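You operate a simulated robot arm through the tools that you are given. There is no shell and no other tool.

Carry out the task below with a simulated robot arm. There is one attempt and no reset: what you move stays moved.

JOB
Pull the clogged drain strainer, rinse it clean and press it back in.
Fine: rinsed under the tap, tap shut, trough drained. What is to be rubbed or washed off counts as gone when no trace of it is left.

The check looks at the end state, three seconds after you hand in, the way a careful person would. Anything else that was tipped, shoved, dropped, spilled or broken makes it a failure.

ROBOT AND FRAMES
A 7-joint arm with a two-finger parallel gripper, fixed in place. Base frame: the origin is at the foot of the arm, x ahead of it, y to its left, z up. Units: mm, degrees, N and s.
With the tool pointing down near the work surface it reaches from about 320 to 740 mm from the base axis. Its first joint turns from -143.0 to 143.0 degrees. Payload 3 kg.
The TCP is the grasp point between the finger pads, 30 mm short of the fingertips. In the tool frame z runs along the fingers and y along their closing line. Largest opening 94 mm; finger width 28, thickness 10; the body of the gripper, 50 by 96 mm, starts 55 mm behind the TCP.
Orientation is told as [roll, pitch, yaw] about the base's x, y, z axes, in that order, counted from this pose: with the fingers straight down and closing along the base's y, the tool's x points along the base's -x, its y along +y and its z along -z.

CONTROLS
- The arm moves only by the tool nudge_tool. Its argument "motion" is a list of rows, each an object of numbers (a shift or turn left out is 0, a gripper value left out holds the last): "tx", "ty", "tz": the shift along the base's x, y, z in mm; "ax", "ay", "az": the turn, a rotation vector about the base's x, y, z in rad; "claw": the opening, from 0 (shut) to 1 (fully open). In form: [{"tx": .., "ty": .., "tz": .., "ax": .., "ay": .., "az": .., "claw": ..}, ...]. A call has 1 to 20 rows; each row shifts and turns the commanded pose from where the row before left it. Each row takes 0.2 s and may step no farther than 50 mm and 8.6 degrees from the row before; otherwise, or with a gripper value out of range, the whole call is refused. A pose out of reach is approached as far as the arm can. The call stops where the force on the tool passes 60 N (or 10 N more than at its start, if that is more) or the arm is blocked; 0.2 s more then pass. The fingers move at their own pace (about 45 mm/s each) and stop on an object; they squeeze with about 40 N. The grip force told is the motor's: it shows also when the fingers shut on nothing. Time passes only in rows, and 0.2 s behind the last, so rows that do not move let the fingers close. It gives the time, the measured TCP pose, the force on the tool (base axes), the opening and the grip force at its end, in the units of the frame above (readings bear some noise), with the torque about the TCP (base axes, N m) and any sound that the robot's microphone picked up.
- Cameras (640 x 400 px; columns grow to the right, rows downward): "scene" is fixed at [220.7, 503.9, 1493.7]; the picture's right is [-0.31, -0.95, 0.00], its down [-0.59, 0.19, -0.78] and it looks along [0.74, -0.24, -0.62] (base axes); focal length 241 px, centre (320, 200). "wrist" rides on the gripper at [76, 14, -103] in the tool frame; the picture's right is [-0.18, 0.98, 0.00], its down [-0.75, -0.14, -0.64] and it looks along [-0.63, -0.12, 0.77] (tool axes); focal length 243 px, centre (320, 200). There is no depth. A picture from a camera that has moved, and an enlarged one, comes with that camera's place and axes in the base frame and with its lens. The place of the scene camera against the robot may be out by one fixed shift of up to 12 mm in any direction.
- get_image(camera): a new picture of that camera. It takes no simulated time.
- move_column(by): slides the trunk up (or, below 0, down) by that many mm; the arm rides with it, the base frame stays. It gives what a move gives, with no picture.
- zoom(camera, box): a new picture of the part [left, top, right, bottom] of that camera's present view, enlarged. It takes no simulated time.
- sign_off(): hands the job in; it is judged then, once.

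Nothing tells you positions but the pictures and the camera data. Unless the task says otherwise, let go and move clear before handing in.

The tools are called after "Emit:" as name(argument=value, ...) on one line, values as JSON. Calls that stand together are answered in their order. nudge_tool: Moves the arm, as the interface text tells. Its arguments: {"type":"object","properties":{"motion":{"type":"array","items":{"type":"object","properties":{"tx":{"type":"number"},"ty":{"type":"number"},"tz":{"type":"number"},"ax":{"type":"number"},"ay":{"type":"number"},"az":{"type":"number"},"claw":{"type":"number"}}}}},"required":["motion"]} The other tools are called the same way: move_column (by) slides the trunk up or down; get_image (camera) takes a picture; zoom (camera, box) takes an enlarged picture of a part of a camera's view; sign_off () hands the job in.

At the start:

```text
clock: 0.0
tcp_pos: [534.9, 380.0, 1334.5]
orientation: [-0.2, 0.1, 0.1]
contact_force: [-0.4, -0.2, 0.1]
wrist_torque: [-0.01, 0.02, 0.01]
finger_gap: 94.2
grasp_force: 0.0
trunk travel left (down, up): [-203.0, 187.0]
```

scene: 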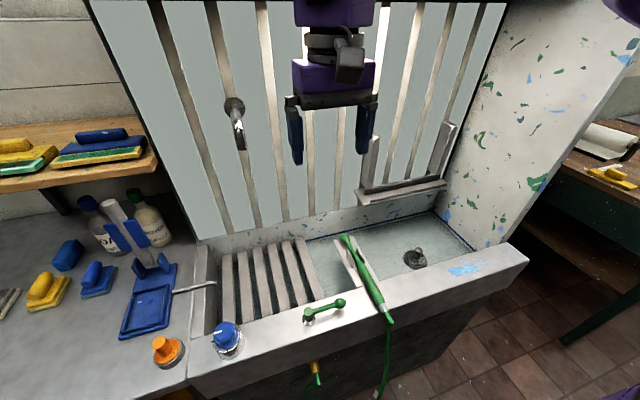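
wrist: 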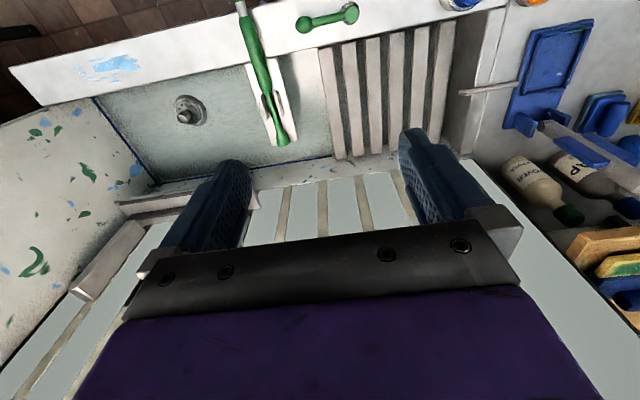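

I see a trough sink with standing water on the right side, a drain strainer in it, a green lever and a green hose/spray, a tap spout on the back wall at left, a blue knob and an orange knob. I'll look closer before moving.

Emit:
zoom(camera="scene", box=[320, 180, 540, 320])

Emit:
zoom(camera="scene", box=[140, 220, 360, 380])

Emit:
zoom(camera="scene", box=[180, 60, 340, 180])

Emit:
zoom(camera="wrist", box=[80, 0, 400, 200])

```text
2.86 times, centred on (430, 250) of scene
camera zoom: at [220.7, 503.9, 1493.7], right [-0.31, -0.95, 0.0], down [-0.59, 0.19, -0.78], along [0.74, -0.24, -0.62], focal length 687 px, centre (6, 57)
```

zoom: 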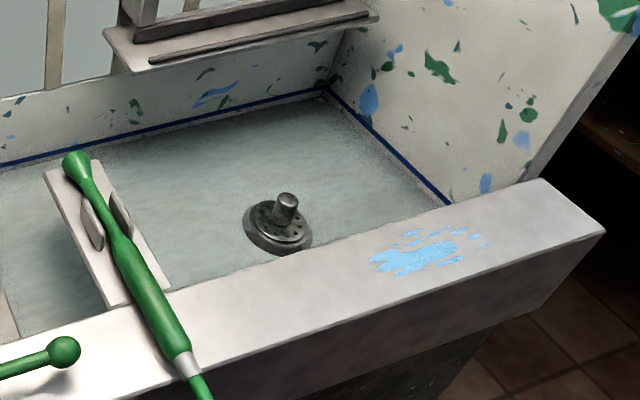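

```text
2.50 times, centred on (250, 300) of scene
camera zoom: at [220.7, 503.9, 1493.7], right [-0.31, -0.95, 0.0], down [-0.59, 0.19, -0.78], along [0.74, -0.24, -0.62], focal length 601 px, centre (495, -50)
```

zoom: 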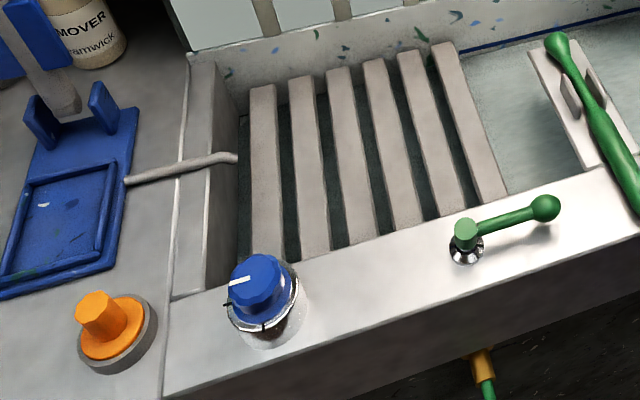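

```text
3.33 times, centred on (260, 120) of scene
camera zoom: at [220.7, 503.9, 1493.7], right [-0.31, -0.95, 0.0], down [-0.59, 0.19, -0.78], along [0.74, -0.24, -0.62], focal length 802 px, centre (520, 467)
```

zoom: 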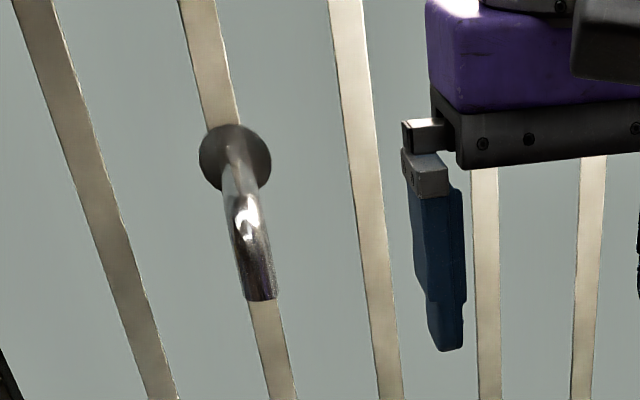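

```text
2.00 times, centred on (240, 100) of wrist
camera zoom: at [458.8, 394.5, 1436.6], right [0.18, 0.98, 0.0], down [0.75, -0.14, 0.64], along [0.63, -0.12, -0.77], focal length 485 px, centre (480, 400)
```

zoom: 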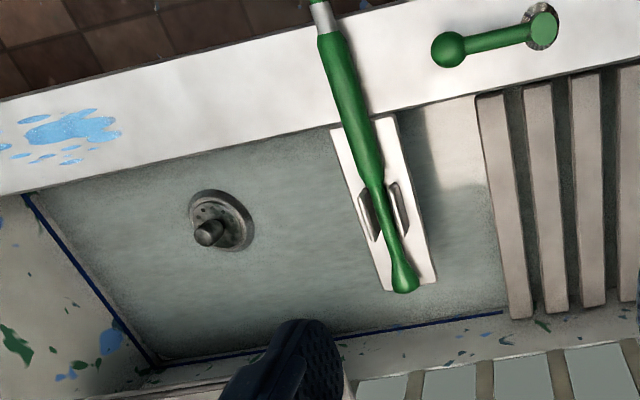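

The strainer's knob triangulates to about (615, 34, 866). The green lever is near (485, 450, 935) and the spout is up on the wall at y≈515. I'll back the arm off and look at the left side and the spout from other angles.

Emit:
nudge_tool(motion=[{"tx": -30, "ty": 25}, {"tx": -30, "ty": 25}, {"tx": -30, "ty": 25}, {"tx": -30, "ty": 25}])

Emit:
get_image(camera="wrist")

```text
clock: 1.0
tcp_pos: [412.5, 478.8, 1336.8]
orientation: [0.1, 0.1, 0.0]
contact_force: [-0.2, 0.8, 0.1]
wrist_torque: [0.02, -0.05, -0.03]
finger_gap: 93.9
grasp_force: 0.0
trunk travel left (down, up): [-203.0, 187.0]
```

```text
taken
camera wrist: at [335.8, 493.8, 1439.0], right [0.18, 0.98, 0.0], down [0.75, -0.14, 0.64], along [0.63, -0.12, -0.77], focal length 243 px, centre (320, 200)
```

wrist: 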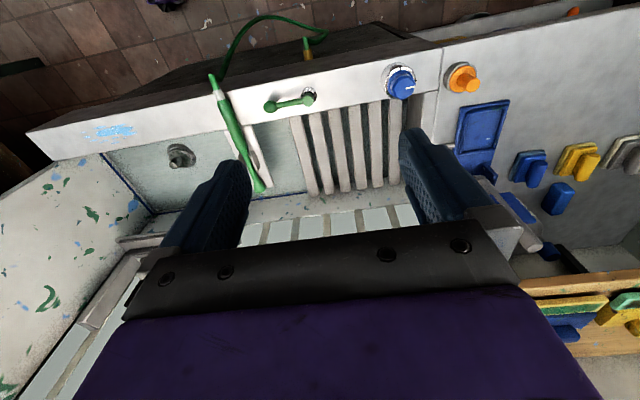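

The left side is visible now. I'll enlarge the lever, dial and orange knob to work out which one feeds the spout.

Emit:
zoom(camera="wrist", box=[360, 40, 520, 140])

Emit:
zoom(camera="wrist", box=[190, 20, 350, 120])

Emit:
get_image(camera="scene")

Emit:
zoom(camera="scene", box=[130, 310, 250, 385])

```text
4.00 times, centred on (440, 90) of wrist
camera zoom: at [335.8, 493.8, 1439.0], right [0.18, 0.98, 0.0], down [0.75, -0.14, 0.64], along [0.63, -0.12, -0.77], focal length 970 px, centre (-160, 640)
```

zoom: 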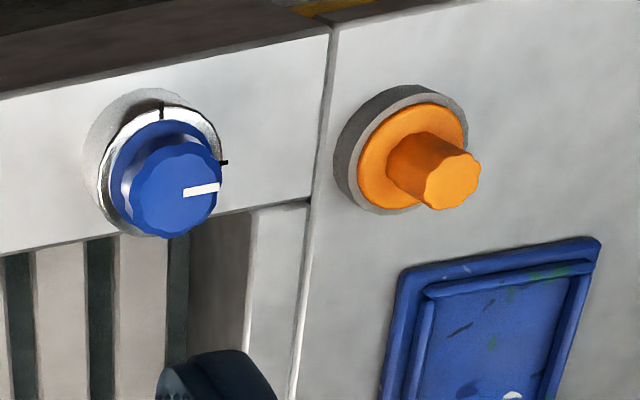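

```text
4.00 times, centred on (270, 70) of wrist
camera zoom: at [335.8, 493.8, 1439.0], right [0.18, 0.98, 0.0], down [0.75, -0.14, 0.64], along [0.63, -0.12, -0.77], focal length 970 px, centre (520, 720)
```

zoom: 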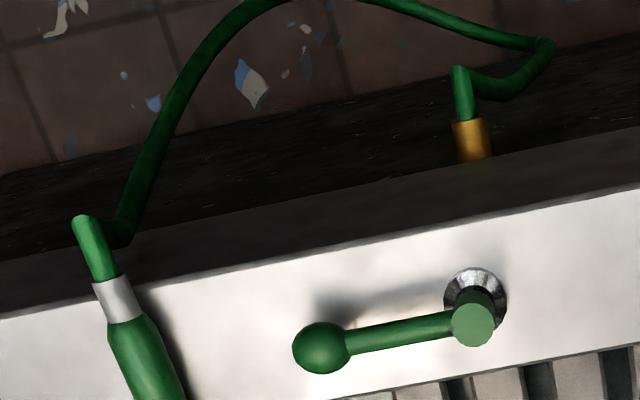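

```text
taken
```

scene: 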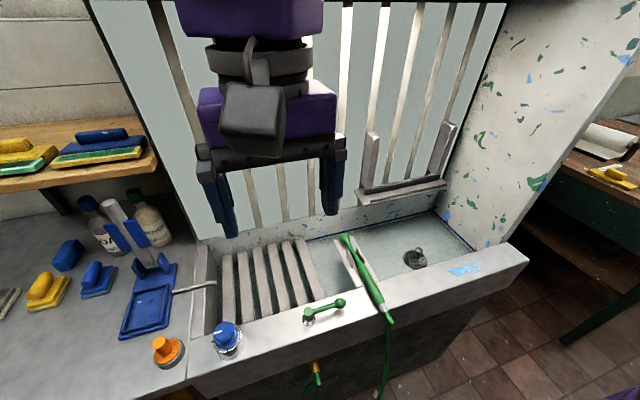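

```text
5.33 times, centred on (190, 348) of scene
camera zoom: at [220.7, 503.9, 1493.7], right [-0.31, -0.95, 0.0], down [-0.59, 0.19, -0.78], along [0.74, -0.24, -0.62], focal length 1283 px, centre (1013, -587)
```

zoom: 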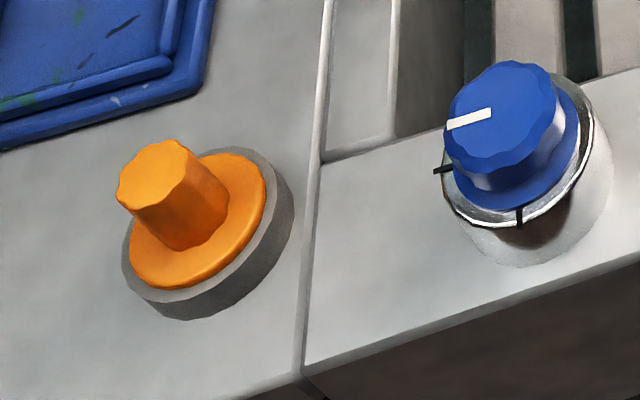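

The blue dial has a pointer and two marks a quarter turn apart, so it looks like the wall-tap valve. The green lever sits over the green hose. I'll tilt the tool upward to locate the spout tip.

Emit:
nudge_tool(motion=[{"ay": -0.14}, {"ay": -0.14}, {"ay": -0.14}, {"ay": -0.14}, {"ay": -0.14}])

Emit:
get_image(camera="wrist")

```text
clock: 2.2
tcp_pos: [412.4, 477.9, 1337.3]
orientation: [0.1, -40.1, 0.0]
contact_force: [0.1, 0.3, 1.2]
wrist_torque: [0.01, -0.01, 0.01]
finger_gap: 94.0
grasp_force: 0.0
trunk travel left (down, up): [-203.0, 187.0]
```

```text
taken
camera wrist: at [287.7, 492.2, 1364.8], right [0.14, 0.98, 0.12], down [0.16, -0.14, 0.98], along [0.98, -0.12, -0.18], focal length 243 px, centre (320, 200)
```

wrist: 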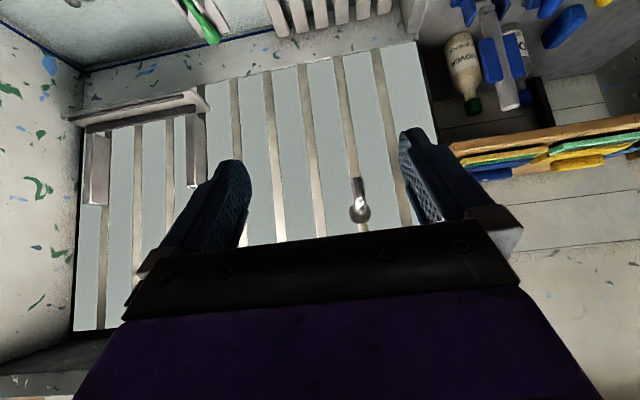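

Emit:
zoom(camera="wrist", box=[300, 150, 420, 225])

Emit:
zoom(camera="scene", box=[180, 60, 300, 135])

```text
5.33 times, centred on (360, 188) of wrist
camera zoom: at [287.7, 492.2, 1364.8], right [0.14, 0.98, 0.12], down [0.16, -0.14, 0.98], along [0.98, -0.12, -0.18], focal length 1294 px, centre (107, 267)
```

zoom: 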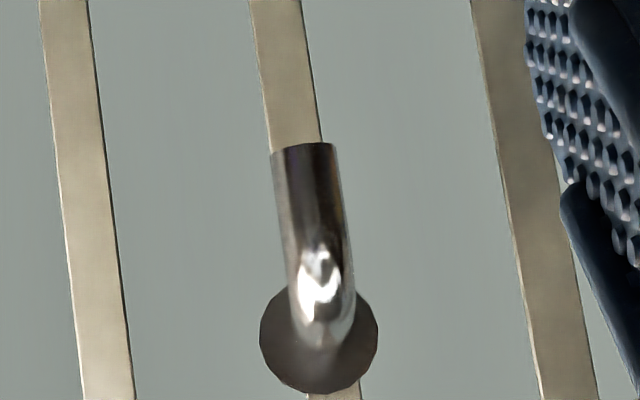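

```text
5.33 times, centred on (240, 98) of scene
camera zoom: at [220.7, 503.9, 1493.7], right [-0.31, -0.95, 0.0], down [-0.59, 0.19, -0.78], along [0.74, -0.24, -0.62], focal length 1283 px, centre (747, 747)
```

zoom: 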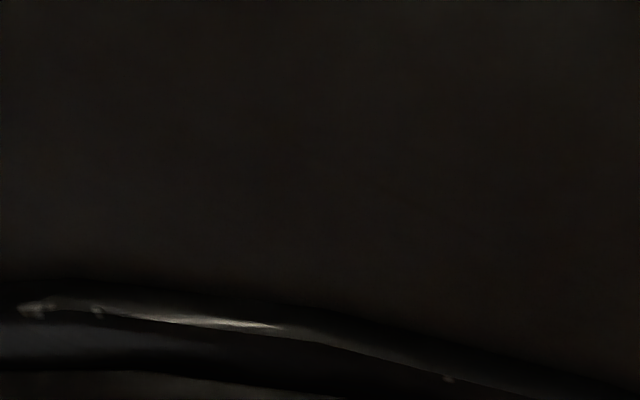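

The spout tip comes out at roughly (730, 512, 1250), which is far out. I'll raise the arm for a second wrist view and a proper baseline.

Emit:
nudge_tool(motion=[{"tz": 40}, {"tz": 40}, {"tz": 40}, {"tz": 40}])

Emit:
get_image(camera="wrist")

Emit:
zoom(camera="wrist", box=[300, 90, 420, 165])

```text
clock: 3.2
tcp_pos: [419.4, 477.5, 1495.8]
orientation: [0.0, -40.0, 0.1]
contact_force: [0.3, 0.3, 0.3]
wrist_torque: [0.0, -0.02, 0.01]
finger_gap: 94.3
grasp_force: 0.1
trunk travel left (down, up): [-203.0, 187.0]
```

```text
taken
camera wrist: at [293.8, 492.3, 1524.8], right [0.14, 0.98, 0.12], down [0.17, -0.14, 0.98], along [0.98, -0.12, -0.18], focal length 243 px, centre (320, 200)
```

wrist: 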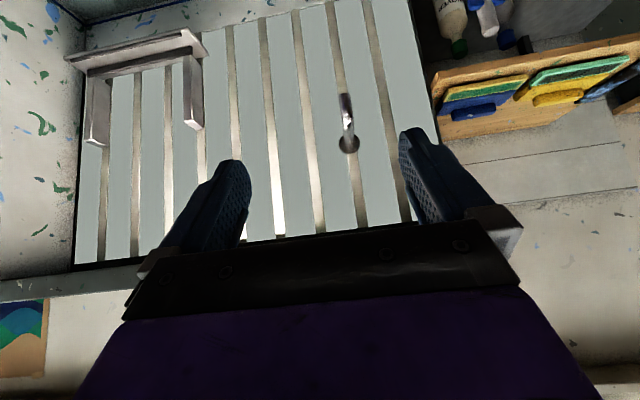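

```text
5.33 times, centred on (360, 128) of wrist
camera zoom: at [293.8, 492.3, 1524.8], right [0.14, 0.98, 0.12], down [0.17, -0.14, 0.98], along [0.98, -0.12, -0.18], focal length 1294 px, centre (107, 587)
```

zoom: 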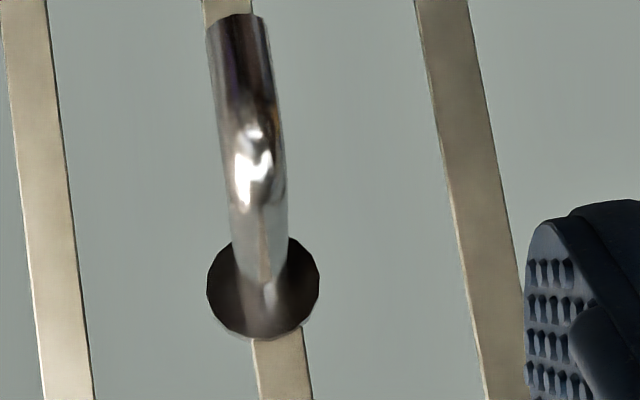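

The two wrist views put the spout tip at about (704, 511, 1255), with the wall at x≈822. Next I'll level the tool and look closely at the strainer.

Emit:
nudge_tool(motion=[{"ay": 0.14, "ty": -33, "tz": -29, "tx": -4}, {"ay": 0.14, "ty": -33, "tz": -29, "tx": -4}, {"ay": 0.14, "ty": -33, "tz": -29, "tx": -4}, {"ay": 0.14, "ty": -33, "tz": -29, "tx": -4}, {"ay": 0.14, "ty": -33, "tz": -29, "tx": -4}, {"ty": -33, "tz": -29, "tx": -4}, {"ty": -33, "tz": -29, "tx": -4}, {"ty": -33, "tz": -29, "tx": -4}, {"ty": -33, "tz": -29, "tx": -4}, {"ty": -33, "tz": -29, "tx": -4}, {"ty": -33, "tz": -29, "tx": -4}, {"ty": -33, "tz": -29, "tx": -4}])

Emit:
get_image(camera="wrist")

Emit:
get_image(camera="scene")

```text
clock: 5.8
tcp_pos: [367.2, 80.6, 1147.0]
orientation: [0.1, 0.1, 0.0]
contact_force: [0.2, 0.2, 0.2]
wrist_torque: [-0.02, 0.02, 0.01]
finger_gap: 94.0
grasp_force: 0.0
trunk travel left (down, up): [-203.0, 187.0]
```

```text
taken
camera wrist: at [290.3, 94.4, 1249.0], right [0.18, 0.98, 0.0], down [0.75, -0.14, 0.64], along [0.63, -0.12, -0.77], focal length 243 px, centre (320, 200)
```

wrist: 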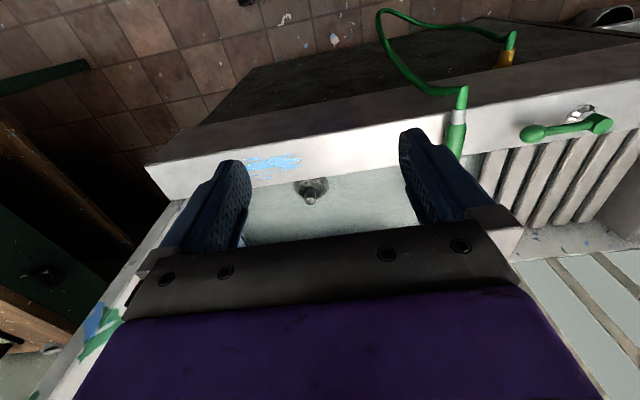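

```text
taken
```

scene: 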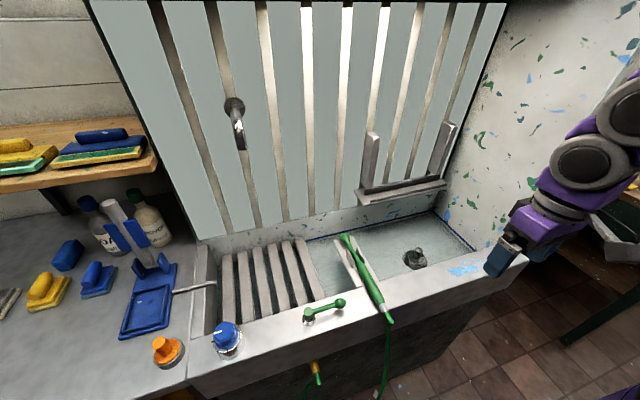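

Emit:
zoom(camera="wrist", box=[250, 150, 370, 225])

Emit:
zoom(camera="scene", box=[370, 220, 466, 280])

```text
5.33 times, centred on (310, 188) of wrist
camera zoom: at [290.3, 94.4, 1249.0], right [0.18, 0.98, 0.0], down [0.75, -0.14, 0.64], along [0.63, -0.12, -0.77], focal length 1294 px, centre (373, 267)
```

zoom: 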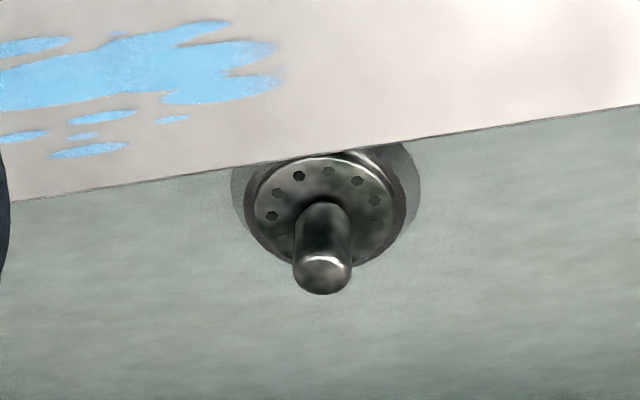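

```text
6.67 times, centred on (418, 250) of scene
camera zoom: at [220.7, 503.9, 1493.7], right [-0.31, -0.95, 0.0], down [-0.59, 0.19, -0.78], along [0.74, -0.24, -0.62], focal length 1604 px, centre (-333, -133)
```

zoom: 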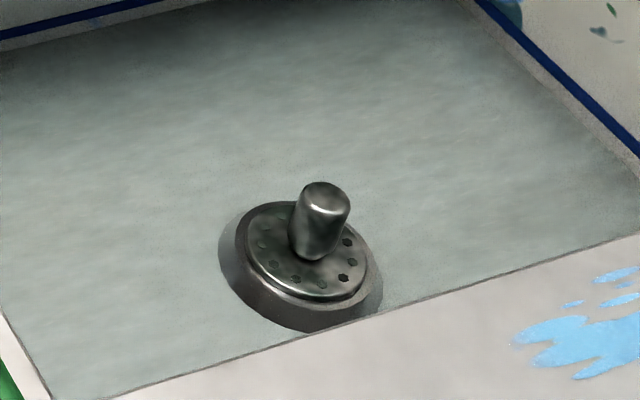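

The strainer is a post about 20 mm wide on a perforated disc, near (620, 15, 840). I'll move above it for a closer view to fix the knob position.

Emit:
nudge_tool(motion=[{"tx": 32, "ty": -10, "tz": -24}, {"tx": 32, "ty": -10, "tz": -24}, {"tx": 32, "ty": -10, "tz": -24}, {"tx": 32, "ty": -10, "tz": -24}, {"tx": 32, "ty": -10, "tz": -24}, {"tx": 32, "ty": -10, "tz": -24}])

Emit:
get_image(camera="wrist")

Emit:
zoom(camera="wrist", box=[240, 90, 400, 190])

```text
clock: 7.2
tcp_pos: [557.0, 17.8, 1002.9]
orientation: [0.1, 0.0, 0.0]
contact_force: [-0.2, 0.5, -0.1]
wrist_torque: [0.0, 0.0, 0.01]
finger_gap: 93.9
grasp_force: 0.1
trunk travel left (down, up): [-203.0, 187.0]
```

```text
taken
camera wrist: at [481.1, 32.8, 1104.8], right [0.18, 0.98, 0.0], down [0.75, -0.14, 0.64], along [0.63, -0.12, -0.77], focal length 243 px, centre (320, 200)
```

wrist: 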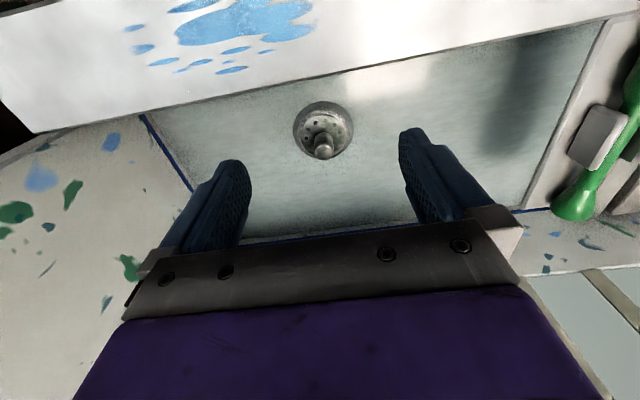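

```text
4.00 times, centred on (320, 140) of wrist
camera zoom: at [481.1, 32.8, 1104.8], right [0.18, 0.98, 0.0], down [0.75, -0.14, 0.64], along [0.63, -0.12, -0.77], focal length 970 px, centre (320, 440)
```

zoom: 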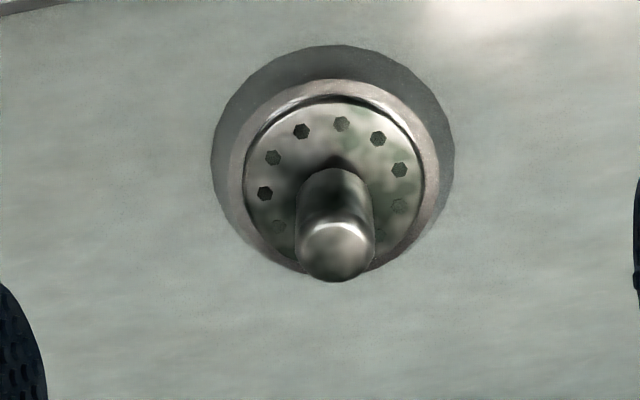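

The knob top is now well fixed at about (624, 11.5, 842), with the disc near z≈796. There's plenty of freeboard, so I'll open the tap first and need to grip the strainer only once. I'm heading to the dial at safe height to look at it.

Emit:
nudge_tool(motion=[{"tz": 40}, {"tz": 40}, {"tz": 40, "tx": -14, "ty": 20}, {"tx": -14, "ty": 45}, {"tx": -14, "ty": 45}, {"tx": -14, "ty": 45}, {"tx": -14, "ty": 45}, {"tx": -14, "ty": 45}, {"tx": -14, "ty": 45}, {"tx": -14, "ty": 45}, {"tx": -14, "ty": 45}, {"tx": -14, "ty": 45}, {"tx": -14, "ty": 45}])

Emit:
get_image(camera="wrist")

```text
clock: 10.0
tcp_pos: [405.3, 489.3, 1124.9]
orientation: [0.0, 0.0, 0.0]
contact_force: [-0.1, -0.4, -0.2]
wrist_torque: [0.04, 0.02, -0.02]
finger_gap: 94.0
grasp_force: 0.1
trunk travel left (down, up): [-203.0, 187.0]
```

```text
taken
camera wrist: at [328.0, 504.6, 1226.8], right [0.18, 0.98, 0.0], down [0.75, -0.14, 0.64], along [0.63, -0.12, -0.77], focal length 243 px, centre (320, 200)
```

wrist: 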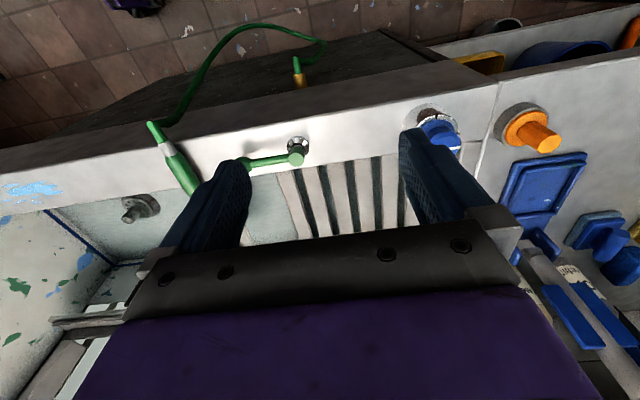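

Emit:
zoom(camera="wrist", box=[380, 80, 500, 155])

Emit:
zoom(camera="scene", box=[200, 300, 280, 370])

```text
5.33 times, centred on (440, 118) of wrist
camera zoom: at [328.0, 504.6, 1226.8], right [0.18, 0.98, 0.0], down [0.75, -0.14, 0.64], along [0.63, -0.12, -0.77], focal length 1294 px, centre (-320, 640)
```

zoom: 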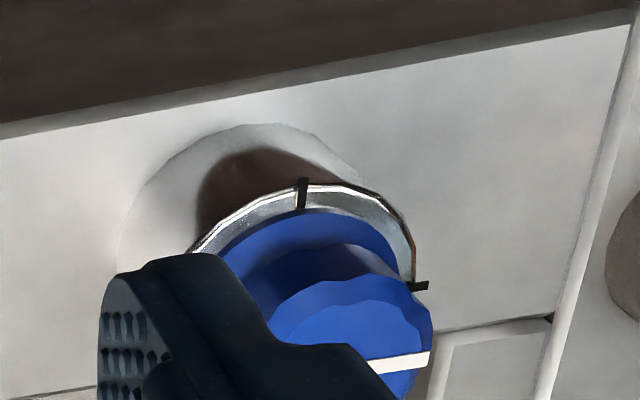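

```text
5.71 times, centred on (240, 335) of scene
camera zoom: at [220.7, 503.9, 1493.7], right [-0.31, -0.95, 0.0], down [-0.59, 0.19, -0.78], along [0.74, -0.24, -0.62], focal length 1375 px, centre (777, -571)
```

zoom: 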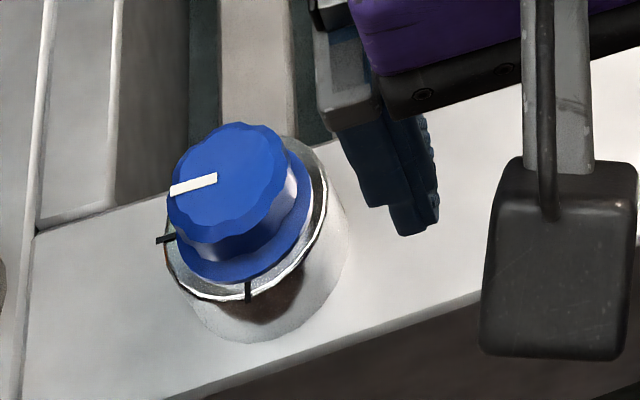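

Emit:
nudge_tool(motion=[{"tx": -2, "ty": 35}, {"tx": -2, "ty": 35}, {"tx": -2, "ty": 35}])

Emit:
zoom(camera="wrist", box=[270, 90, 430, 190])

Emit:
get_image(camera="wrist")

```text
clock: 10.8
tcp_pos: [399.2, 598.4, 1120.9]
orientation: [-0.2, 0.0, -0.2]
contact_force: [-0.3, 0.2, 0.3]
wrist_torque: [0.03, 0.03, 0.01]
finger_gap: 93.9
grasp_force: 0.0
trunk travel left (down, up): [-203.0, 187.0]
```

```text
4.00 times, centred on (350, 140) of wrist
camera zoom: at [322.0, 613.9, 1223.3], right [0.19, 0.98, 0.0], down [0.75, -0.14, 0.64], along [0.63, -0.12, -0.77], focal length 970 px, centre (200, 440)
```

zoom: 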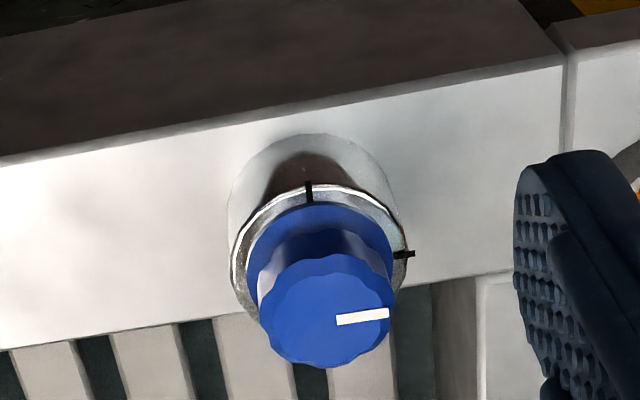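

```text
taken
camera wrist: at [322.0, 613.9, 1223.3], right [0.19, 0.98, 0.0], down [0.75, -0.14, 0.64], along [0.63, -0.12, -0.77], focal length 243 px, centre (320, 200)
```

wrist: 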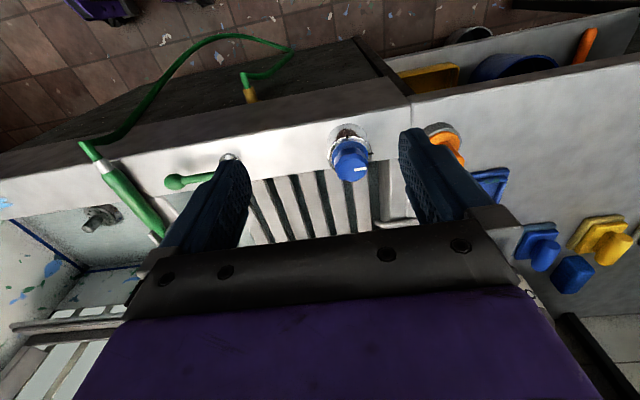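

The dial top triangulates well at about (486, 621, 971), radius ≈788, and the rim is at z≈900. I'll test how far the arm reaches out there with the tool straight down, staying high.

Emit:
nudge_tool(motion=[{"tx": 29, "ty": 7}, {"tx": 29, "ty": 8}, {"tx": 29, "ty": 8}, {}])

Emit:
get_image(camera="scene")

```text
clock: 11.8
tcp_pos: [437.2, 597.7, 1123.0]
orientation: [0.0, 0.0, 0.0]
contact_force: [0.8, 0.4, -0.1]
wrist_torque: [-0.03, 0.02, 0.03]
finger_gap: 94.1
grasp_force: 0.1
out of reach, approached as far as the arm can: row 2, 3
trunk travel left (down, up): [-203.0, 187.0]
```

```text
taken
```

scene: 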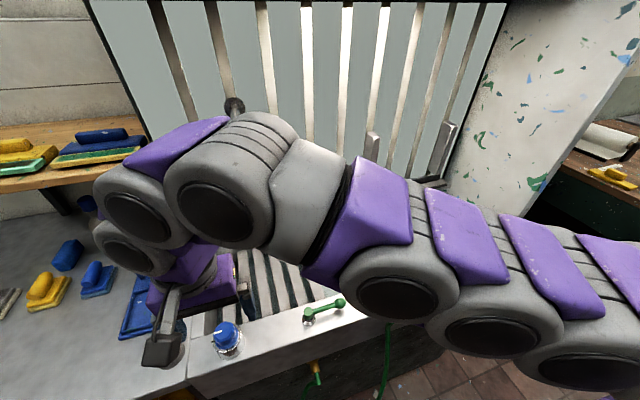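

Straight down tops out at radius 740 mm. I'll tilt the fingers about 22° outward about the closing axis to gain reach, so the pads stay flat to the dial's side, and try again at height.

Emit:
nudge_tool(motion=[{"tx": -10, "ty": -10, "ay": -0.13}, {"tx": -10, "ty": -10, "ay": -0.13}, {"ay": -0.13}, {}])

```text
clock: 12.8
tcp_pos: [416.2, 578.2, 1118.9]
orientation: [0.0, -22.3, 0.2]
contact_force: [0.3, 0.0, -0.4]
wrist_torque: [0.02, 0.0, 0.02]
finger_gap: 94.3
grasp_force: 0.0
trunk travel left (down, up): [-203.0, 187.0]
```

Emit:
nudge_tool(motion=[{"tx": 23, "ty": 14, "tz": -15}, {"tx": 23, "ty": 14, "tz": -15}, {"tx": 24, "ty": 15, "tz": -15}, {}])

Emit:
get_image(camera="wrist")

```text
clock: 13.8
tcp_pos: [489.0, 615.7, 1075.9]
orientation: [0.1, -22.5, 0.1]
contact_force: [0.7, 0.5, 1.2]
wrist_torque: [0.02, 0.03, 0.0]
finger_gap: 94.0
grasp_force: 0.0
trunk travel left (down, up): [-203.0, 187.0]
```

```text
taken
camera wrist: at [378.6, 632.3, 1141.7], right [0.17, 0.98, 0.07], down [0.45, -0.14, 0.88], along [0.88, -0.12, -0.47], focal length 243 px, centre (320, 200)
```

wrist: 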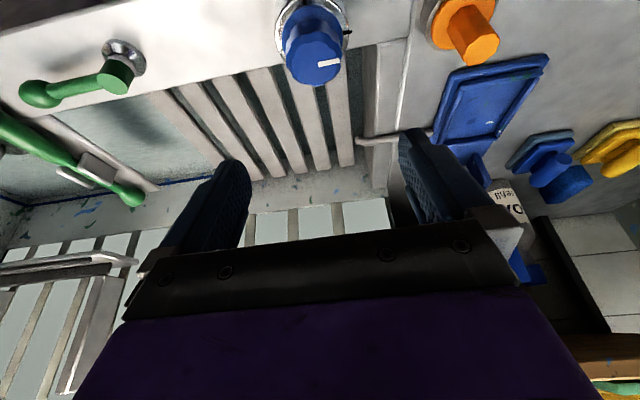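

That pose is reachable. I'll rehearse the 90° turn about the vertical up here before touching the dial.

Emit:
nudge_tool(motion=[{"tx": -3, "ty": 5, "az": 0.14}, {"az": 0.14}, {"az": 0.14}, {"az": 0.14}, {"az": 0.14}, {"az": 0.14}, {"az": 0.14}, {"az": 0.14}, {"az": 0.14}, {"az": 0.14}, {"az": 0.14}, {"az": 0.03}, {}])

Emit:
get_image(camera="wrist")

Emit:
get_image(camera="scene")

```text
clock: 16.6
tcp_pos: [485.3, 625.5, 1076.4]
orientation: [0.1, -22.3, 90.0]
contact_force: [-0.4, 0.1, -0.2]
wrist_torque: [-0.01, 0.02, 0.01]
finger_gap: 94.3
grasp_force: 0.0
trunk travel left (down, up): [-203.0, 187.0]
```

```text
taken
camera wrist: at [469.7, 516.2, 1141.4], right [-0.98, 0.17, 0.07], down [0.14, 0.45, 0.88], along [0.12, 0.88, -0.47], focal length 243 px, centre (320, 200)
```

wrist: 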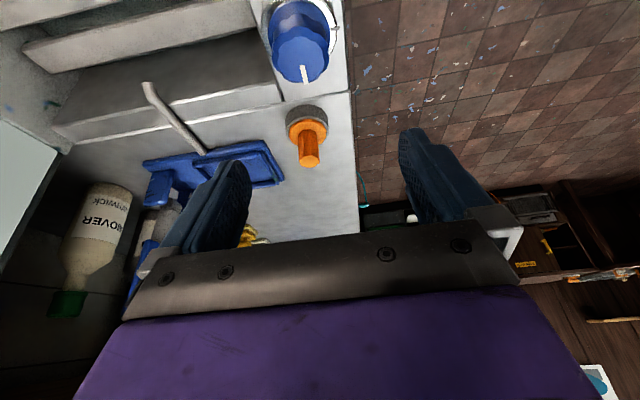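

```text
taken
```

scene: 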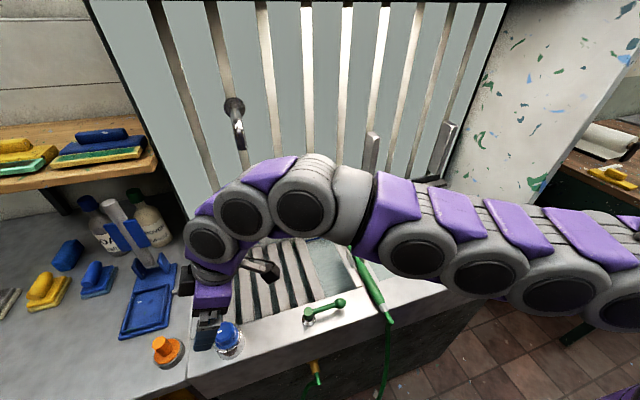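

Emit:
zoom(camera="wrist", box=[240, 0, 360, 80])

```text
5.00 times, centred on (300, 40) of wrist
camera zoom: at [469.7, 516.2, 1141.4], right [-0.98, 0.17, 0.07], down [0.14, 0.45, 0.88], along [0.12, 0.88, -0.47], focal length 1213 px, centre (420, 1000)
```

zoom: 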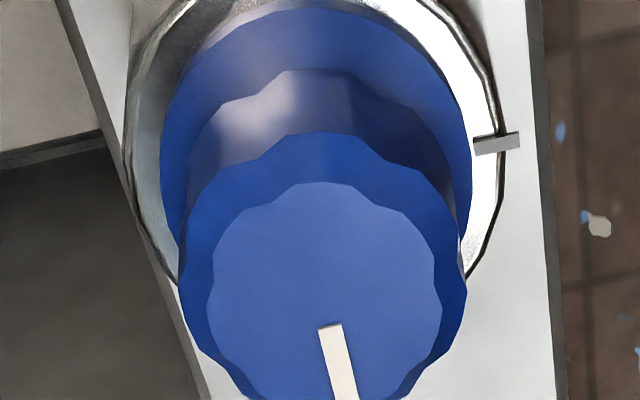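

The full turn is feasible and the dial axis checks out at about (487.5, 619.5), top z≈971. I'll turn back to yaw 0 and come down over the dial.

Emit:
nudge_tool(motion=[{"az": -0.14}, {"az": -0.14}, {"az": -0.14}, {"az": -0.14}, {"az": -0.14}, {"az": -0.14}, {"az": -0.14}, {"az": -0.14}, {"az": -0.14}, {"az": -0.14}, {"az": -0.14}, {"az": -0.03}, {}, {}])

```text
clock: 19.6
tcp_pos: [485.5, 624.8, 1076.3]
orientation: [0.1, -22.5, 0.0]
contact_force: [0.4, 0.3, 0.1]
wrist_torque: [-0.01, 0.04, -0.02]
finger_gap: 93.8
grasp_force: 0.0
trunk travel left (down, up): [-203.0, 187.0]
```

Emit:
nudge_tool(motion=[{"tx": -6.5, "ty": -5.3, "tz": -20}, {"tz": -23}, {"tz": -23}, {}, {}])

Emit:
get_image(camera="wrist")

Emit:
zoom(camera="scene", box=[160, 270, 280, 370])

```text
clock: 20.8
tcp_pos: [478.4, 619.0, 1010.2]
orientation: [0.0, -22.2, 0.0]
contact_force: [0.7, 0.2, 0.3]
wrist_torque: [0.04, 0.0, -0.03]
finger_gap: 94.1
grasp_force: 0.2
trunk travel left (down, up): [-203.0, 187.0]
```

```text
taken
camera wrist: at [368.3, 633.6, 1076.1], right [0.17, 0.98, 0.07], down [0.45, -0.14, 0.88], along [0.88, -0.12, -0.47], focal length 243 px, centre (320, 200)
```

wrist: 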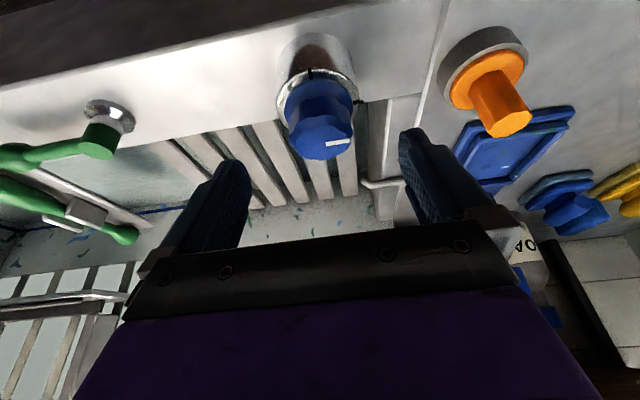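

```text
4.00 times, centred on (220, 320) of scene
camera zoom: at [220.7, 503.9, 1493.7], right [-0.31, -0.95, 0.0], down [-0.59, 0.19, -0.78], along [0.74, -0.24, -0.62], focal length 962 px, centre (720, -280)
```

zoom: 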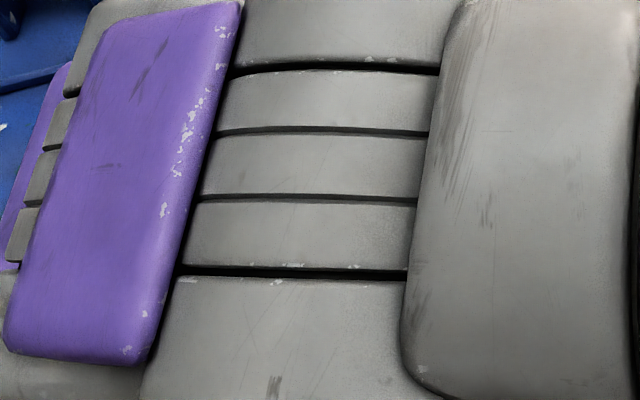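

Emit:
zoom(camera="wrist", box=[260, 90, 380, 165])

```text
5.33 times, centred on (320, 128) of wrist
camera zoom: at [368.3, 633.6, 1076.1], right [0.17, 0.98, 0.07], down [0.45, -0.14, 0.88], along [0.88, -0.12, -0.47], focal length 1294 px, centre (320, 587)
```

zoom: 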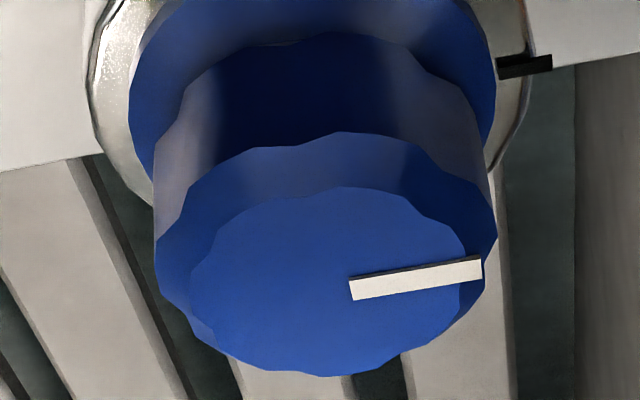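

Dial centre confirmed at about (487, 621). I'll lower to grip height and close on it.

Emit:
nudge_tool(motion=[{"ty": 2, "tz": -13}, {"tz": -13}, {}, {"claw": 0.4}, {"claw": 0.4}, {"claw": 0.4}, {"claw": 0.4}])

Emit:
get_image(camera="wrist")

```text
clock: 22.4
tcp_pos: [477.9, 618.9, 983.7]
orientation: [0.0, -22.3, 0.0]
contact_force: [-0.3, 1.9, 0.7]
wrist_torque: [0.11, 0.18, 0.03]
finger_gap: 41.9
grasp_force: 33.6
trunk travel left (down, up): [-203.0, 187.0]
```

```text
taken
camera wrist: at [368.2, 635.4, 1049.1], right [0.17, 0.98, 0.07], down [0.45, -0.14, 0.88], along [0.88, -0.12, -0.47], focal length 243 px, centre (320, 200)
```

wrist: 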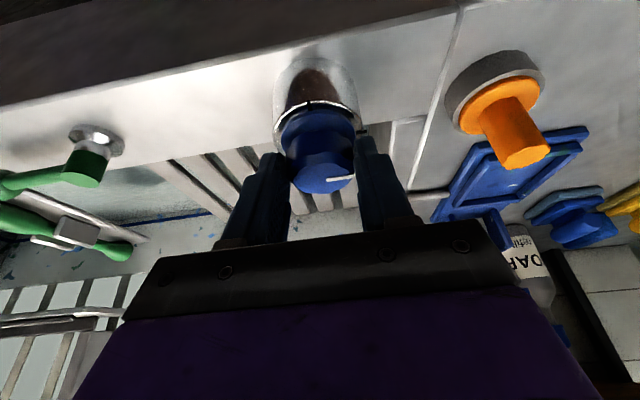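

Gripped on the dial with a 42 mm gap. I'll turn it counter-clockwise toward the other mark, a third at a time.

Emit:
nudge_tool(motion=[{"claw": 0.3}, {"claw": 0.3, "az": 0.131, "tx": 0.07, "ty": -1.12}, {"az": 0.131, "tx": 0.22, "ty": -1.1}, {"az": 0.131, "tx": 0.36, "ty": -1.07}])

Emit:
get_image(camera="wrist")

Emit:
get_image(camera="scene")

```text
clock: 23.4
tcp_pos: [479.6, 615.4, 983.8]
orientation: [0.0, -22.4, 22.6]
contact_force: [0.6, -4.9, -3.5]
wrist_torque: [-1.07, 0.69, -0.09]
finger_gap: 41.9
grasp_force: 44.9
trunk travel left (down, up): [-203.0, 187.0]
```

```text
taken
camera wrist: at [372.2, 587.8, 1049.2], right [-0.22, 0.97, 0.07], down [0.47, 0.04, 0.88], along [0.85, 0.23, -0.47], focal length 243 px, centre (320, 200)
```

wrist: 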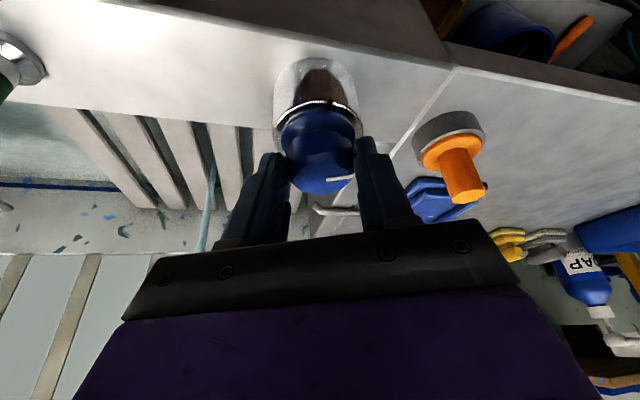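

```text
taken
```

scene: 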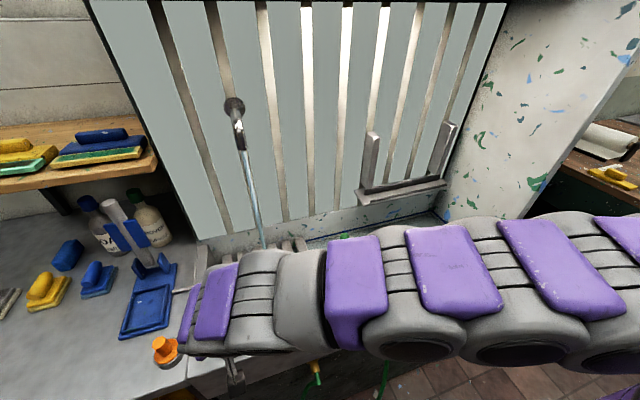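

The tap is running: a thin stream falls from the spout onto the rack. I'll open it to about 45° for a decent flow.

Emit:
nudge_tool(motion=[{"az": 0.131, "tx": 0.5, "ty": -1.01}, {"az": 0.131, "tx": 0.63, "ty": -0.94}, {"az": 0.131, "tx": 0.74, "ty": -0.85}, {}])

Emit:
get_image(camera="scene")

Emit:
get_image(camera="wrist")

```text
clock: 24.4
tcp_pos: [481.6, 612.0, 983.1]
orientation: [0.2, -22.2, 45.1]
contact_force: [3.9, -16.0, -5.2]
wrist_torque: [-0.23, -0.34, -0.17]
finger_gap: 41.8
grasp_force: 45.0
trunk travel left (down, up): [-203.0, 187.0]
```

```text
taken
```

scene: 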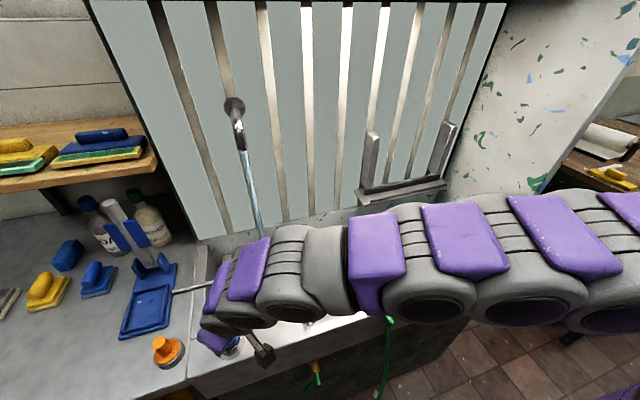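

```text
taken
camera wrist: at [394.0, 545.7, 1049.4], right [-0.58, 0.81, 0.07], down [0.42, 0.22, 0.88], along [0.7, 0.54, -0.47], focal length 243 px, centre (320, 200)
```

wrist: 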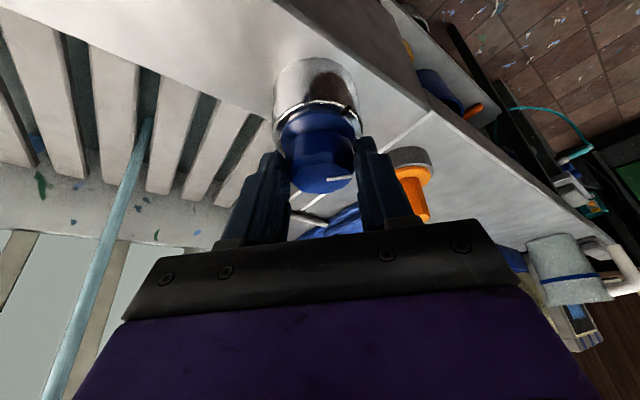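

The stream is solid and falls cleanly through the rack, so 45° is enough. I'll release the dial, rise, and go back over to the strainer with the tool levelled.

Emit:
nudge_tool(motion=[{"claw": 1}, {"claw": 1}, {"claw": 1}, {"claw": 1}, {"tz": 33}, {"tz": 33}, {"tz": 40}, {"az": -0.131, "tx": 11, "ty": -45}, {"az": -0.131, "tx": 11, "ty": -45}, {"az": -0.131, "tx": 11, "ty": -45}, {"az": -0.131, "tx": 11, "ty": -45}, {"az": -0.131, "tx": 11, "ty": -45}, {"az": -0.131, "tx": 11, "ty": -45}, {"ay": 0.13, "tx": 11, "ty": -45}, {"ay": 0.13, "tx": 11, "ty": -45}, {"ay": 0.13, "tx": 11, "ty": -45}, {"tx": 11, "ty": -45}, {"tx": 11, "ty": -45}, {"tx": 11, "ty": -45}, {"tx": 10, "ty": -45}])

Emit:
get_image(camera="scene")

Emit:
get_image(camera="wrist")

```text
clock: 28.6
tcp_pos: [622.5, 26.0, 1090.6]
orientation: [0.0, 0.1, 0.1]
contact_force: [-0.9, 0.5, -0.9]
wrist_torque: [0.03, 0.06, -0.01]
finger_gap: 94.3
grasp_force: 0.1
trunk travel left (down, up): [-203.0, 187.0]
```

```text
taken
```

scene: 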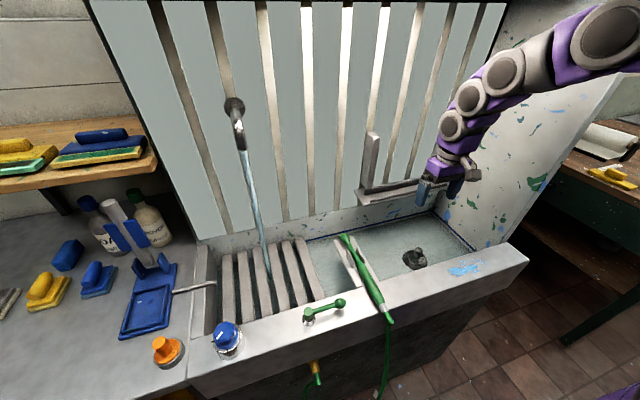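

```text
taken
camera wrist: at [545.6, 42.0, 1192.4], right [0.18, 0.98, 0.0], down [0.76, -0.14, 0.64], along [0.63, -0.12, -0.77], focal length 243 px, centre (320, 200)
```

wrist: 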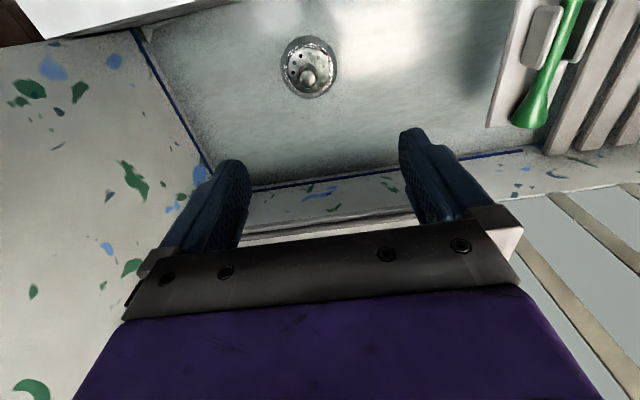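

The water is running into the trough. Now I'll come down over the strainer and check alignment before gripping.

Emit:
nudge_tool(motion=[{"tx": 0.5, "ty": -5, "tz": -38}, {"tx": 0.5, "ty": -5, "tz": -38}, {"tx": 0.5, "ty": -4, "tz": -38}, {"tz": -38}, {"tz": -28}, {}, {}])

Emit:
zoom(camera="wrist", box=[240, 100, 400, 200])

Emit:
zoom(camera="scene", box=[360, 140, 520, 280])

```text
clock: 30.2
tcp_pos: [623.0, 13.9, 911.7]
orientation: [0.3, 0.2, -0.1]
contact_force: [-0.6, 0.2, 0.2]
wrist_torque: [0.01, 0.02, 0.0]
finger_gap: 94.2
grasp_force: 0.1
trunk travel left (down, up): [-203.0, 187.0]
```

```text
4.00 times, centred on (320, 150) of wrist
camera zoom: at [545.8, 29.8, 1013.1], right [0.18, 0.98, 0.0], down [0.75, -0.14, 0.64], along [0.63, -0.12, -0.77], focal length 970 px, centre (320, 400)
```

zoom: 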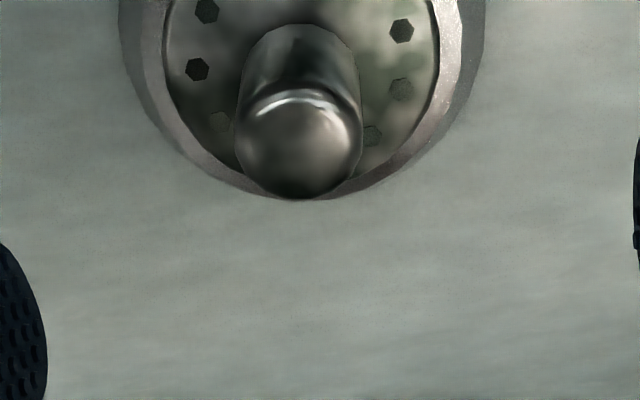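

```text
2.86 times, centred on (440, 210) of scene
camera zoom: at [220.7, 503.9, 1493.7], right [-0.31, -0.95, 0.0], down [-0.59, 0.19, -0.78], along [0.74, -0.24, -0.62], focal length 687 px, centre (-23, 171)
```

zoom: 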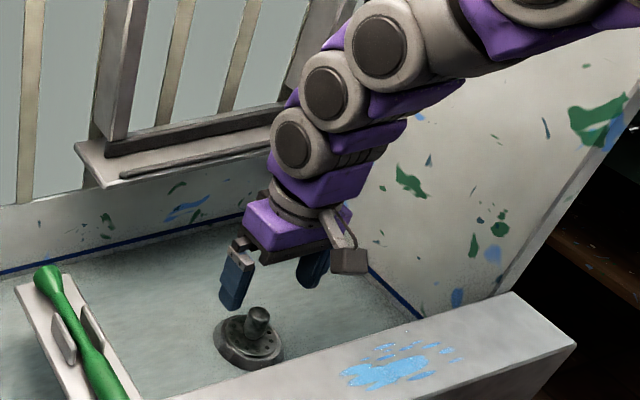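

The knob checks out at (625, 11.4). I'll lower to z≈832 and close on it.

Emit:
nudge_tool(motion=[{"tx": 1.5, "ty": -2.3, "tz": -25}, {"tz": -25}, {"tz": -20}, {"tz": -9}, {}, {}])

Emit:
get_image(camera="wrist")

Emit:
zoom(camera="scene", box=[370, 200, 490, 280])

```text
clock: 31.6
tcp_pos: [624.1, 12.6, 832.5]
orientation: [0.1, 0.0, 0.0]
contact_force: [0.5, 0.4, 0.5]
wrist_torque: [-0.01, 0.02, -0.01]
finger_gap: 93.9
grasp_force: 0.1
trunk travel left (down, up): [-203.0, 187.0]
```

```text
taken
camera wrist: at [547.0, 27.2, 934.1], right [0.18, 0.98, 0.0], down [0.75, -0.14, 0.64], along [0.63, -0.12, -0.77], focal length 243 px, centre (320, 200)
```

wrist: 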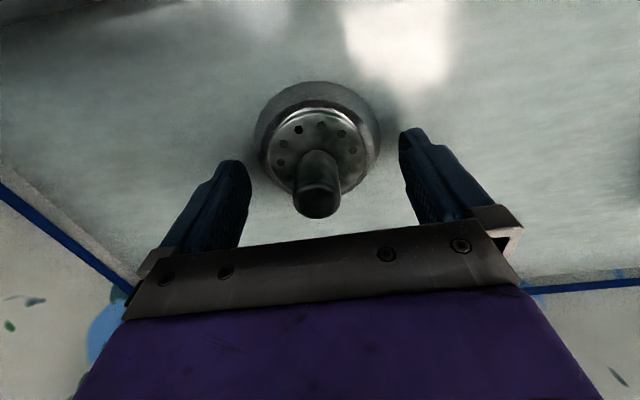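

```text
5.00 times, centred on (430, 240) of scene
camera zoom: at [220.7, 503.9, 1493.7], right [-0.31, -0.95, 0.0], down [-0.59, 0.19, -0.78], along [0.74, -0.24, -0.62], focal length 1203 px, centre (-230, 0)
```

zoom: 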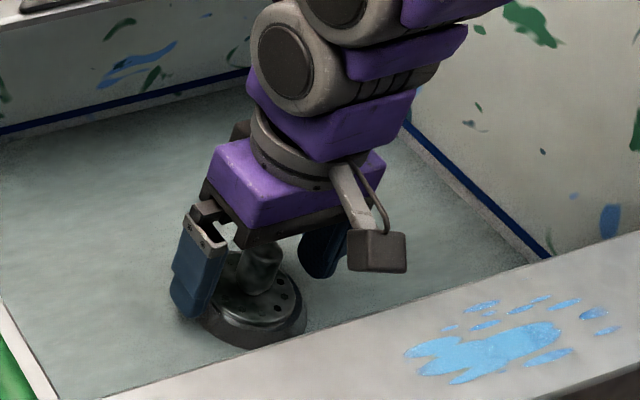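

Emit:
nudge_tool(motion=[{"claw": 0.1}, {"claw": 0.1}, {"claw": 0.1}, {"claw": 0.1}, {"claw": 0.1}, {"claw": 0.1}])

Emit:
zoom(camera="wrist", box=[200, 60, 440, 260])

```text
clock: 33.0
tcp_pos: [623.9, 11.7, 831.9]
orientation: [0.1, 0.1, 0.0]
contact_force: [-0.7, -2.7, 0.2]
wrist_torque: [-0.11, 0.01, -0.01]
finger_gap: 24.0
grasp_force: 40.0
trunk travel left (down, up): [-203.0, 187.0]
```

```text
2.00 times, centred on (320, 160) of wrist
camera zoom: at [547.0, 26.5, 934.2], right [0.18, 0.98, 0.0], down [0.75, -0.14, 0.64], along [0.63, -0.12, -0.77], focal length 485 px, centre (320, 280)
```

zoom: 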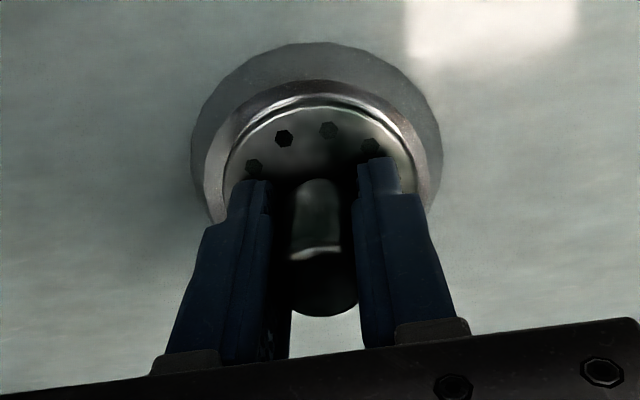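

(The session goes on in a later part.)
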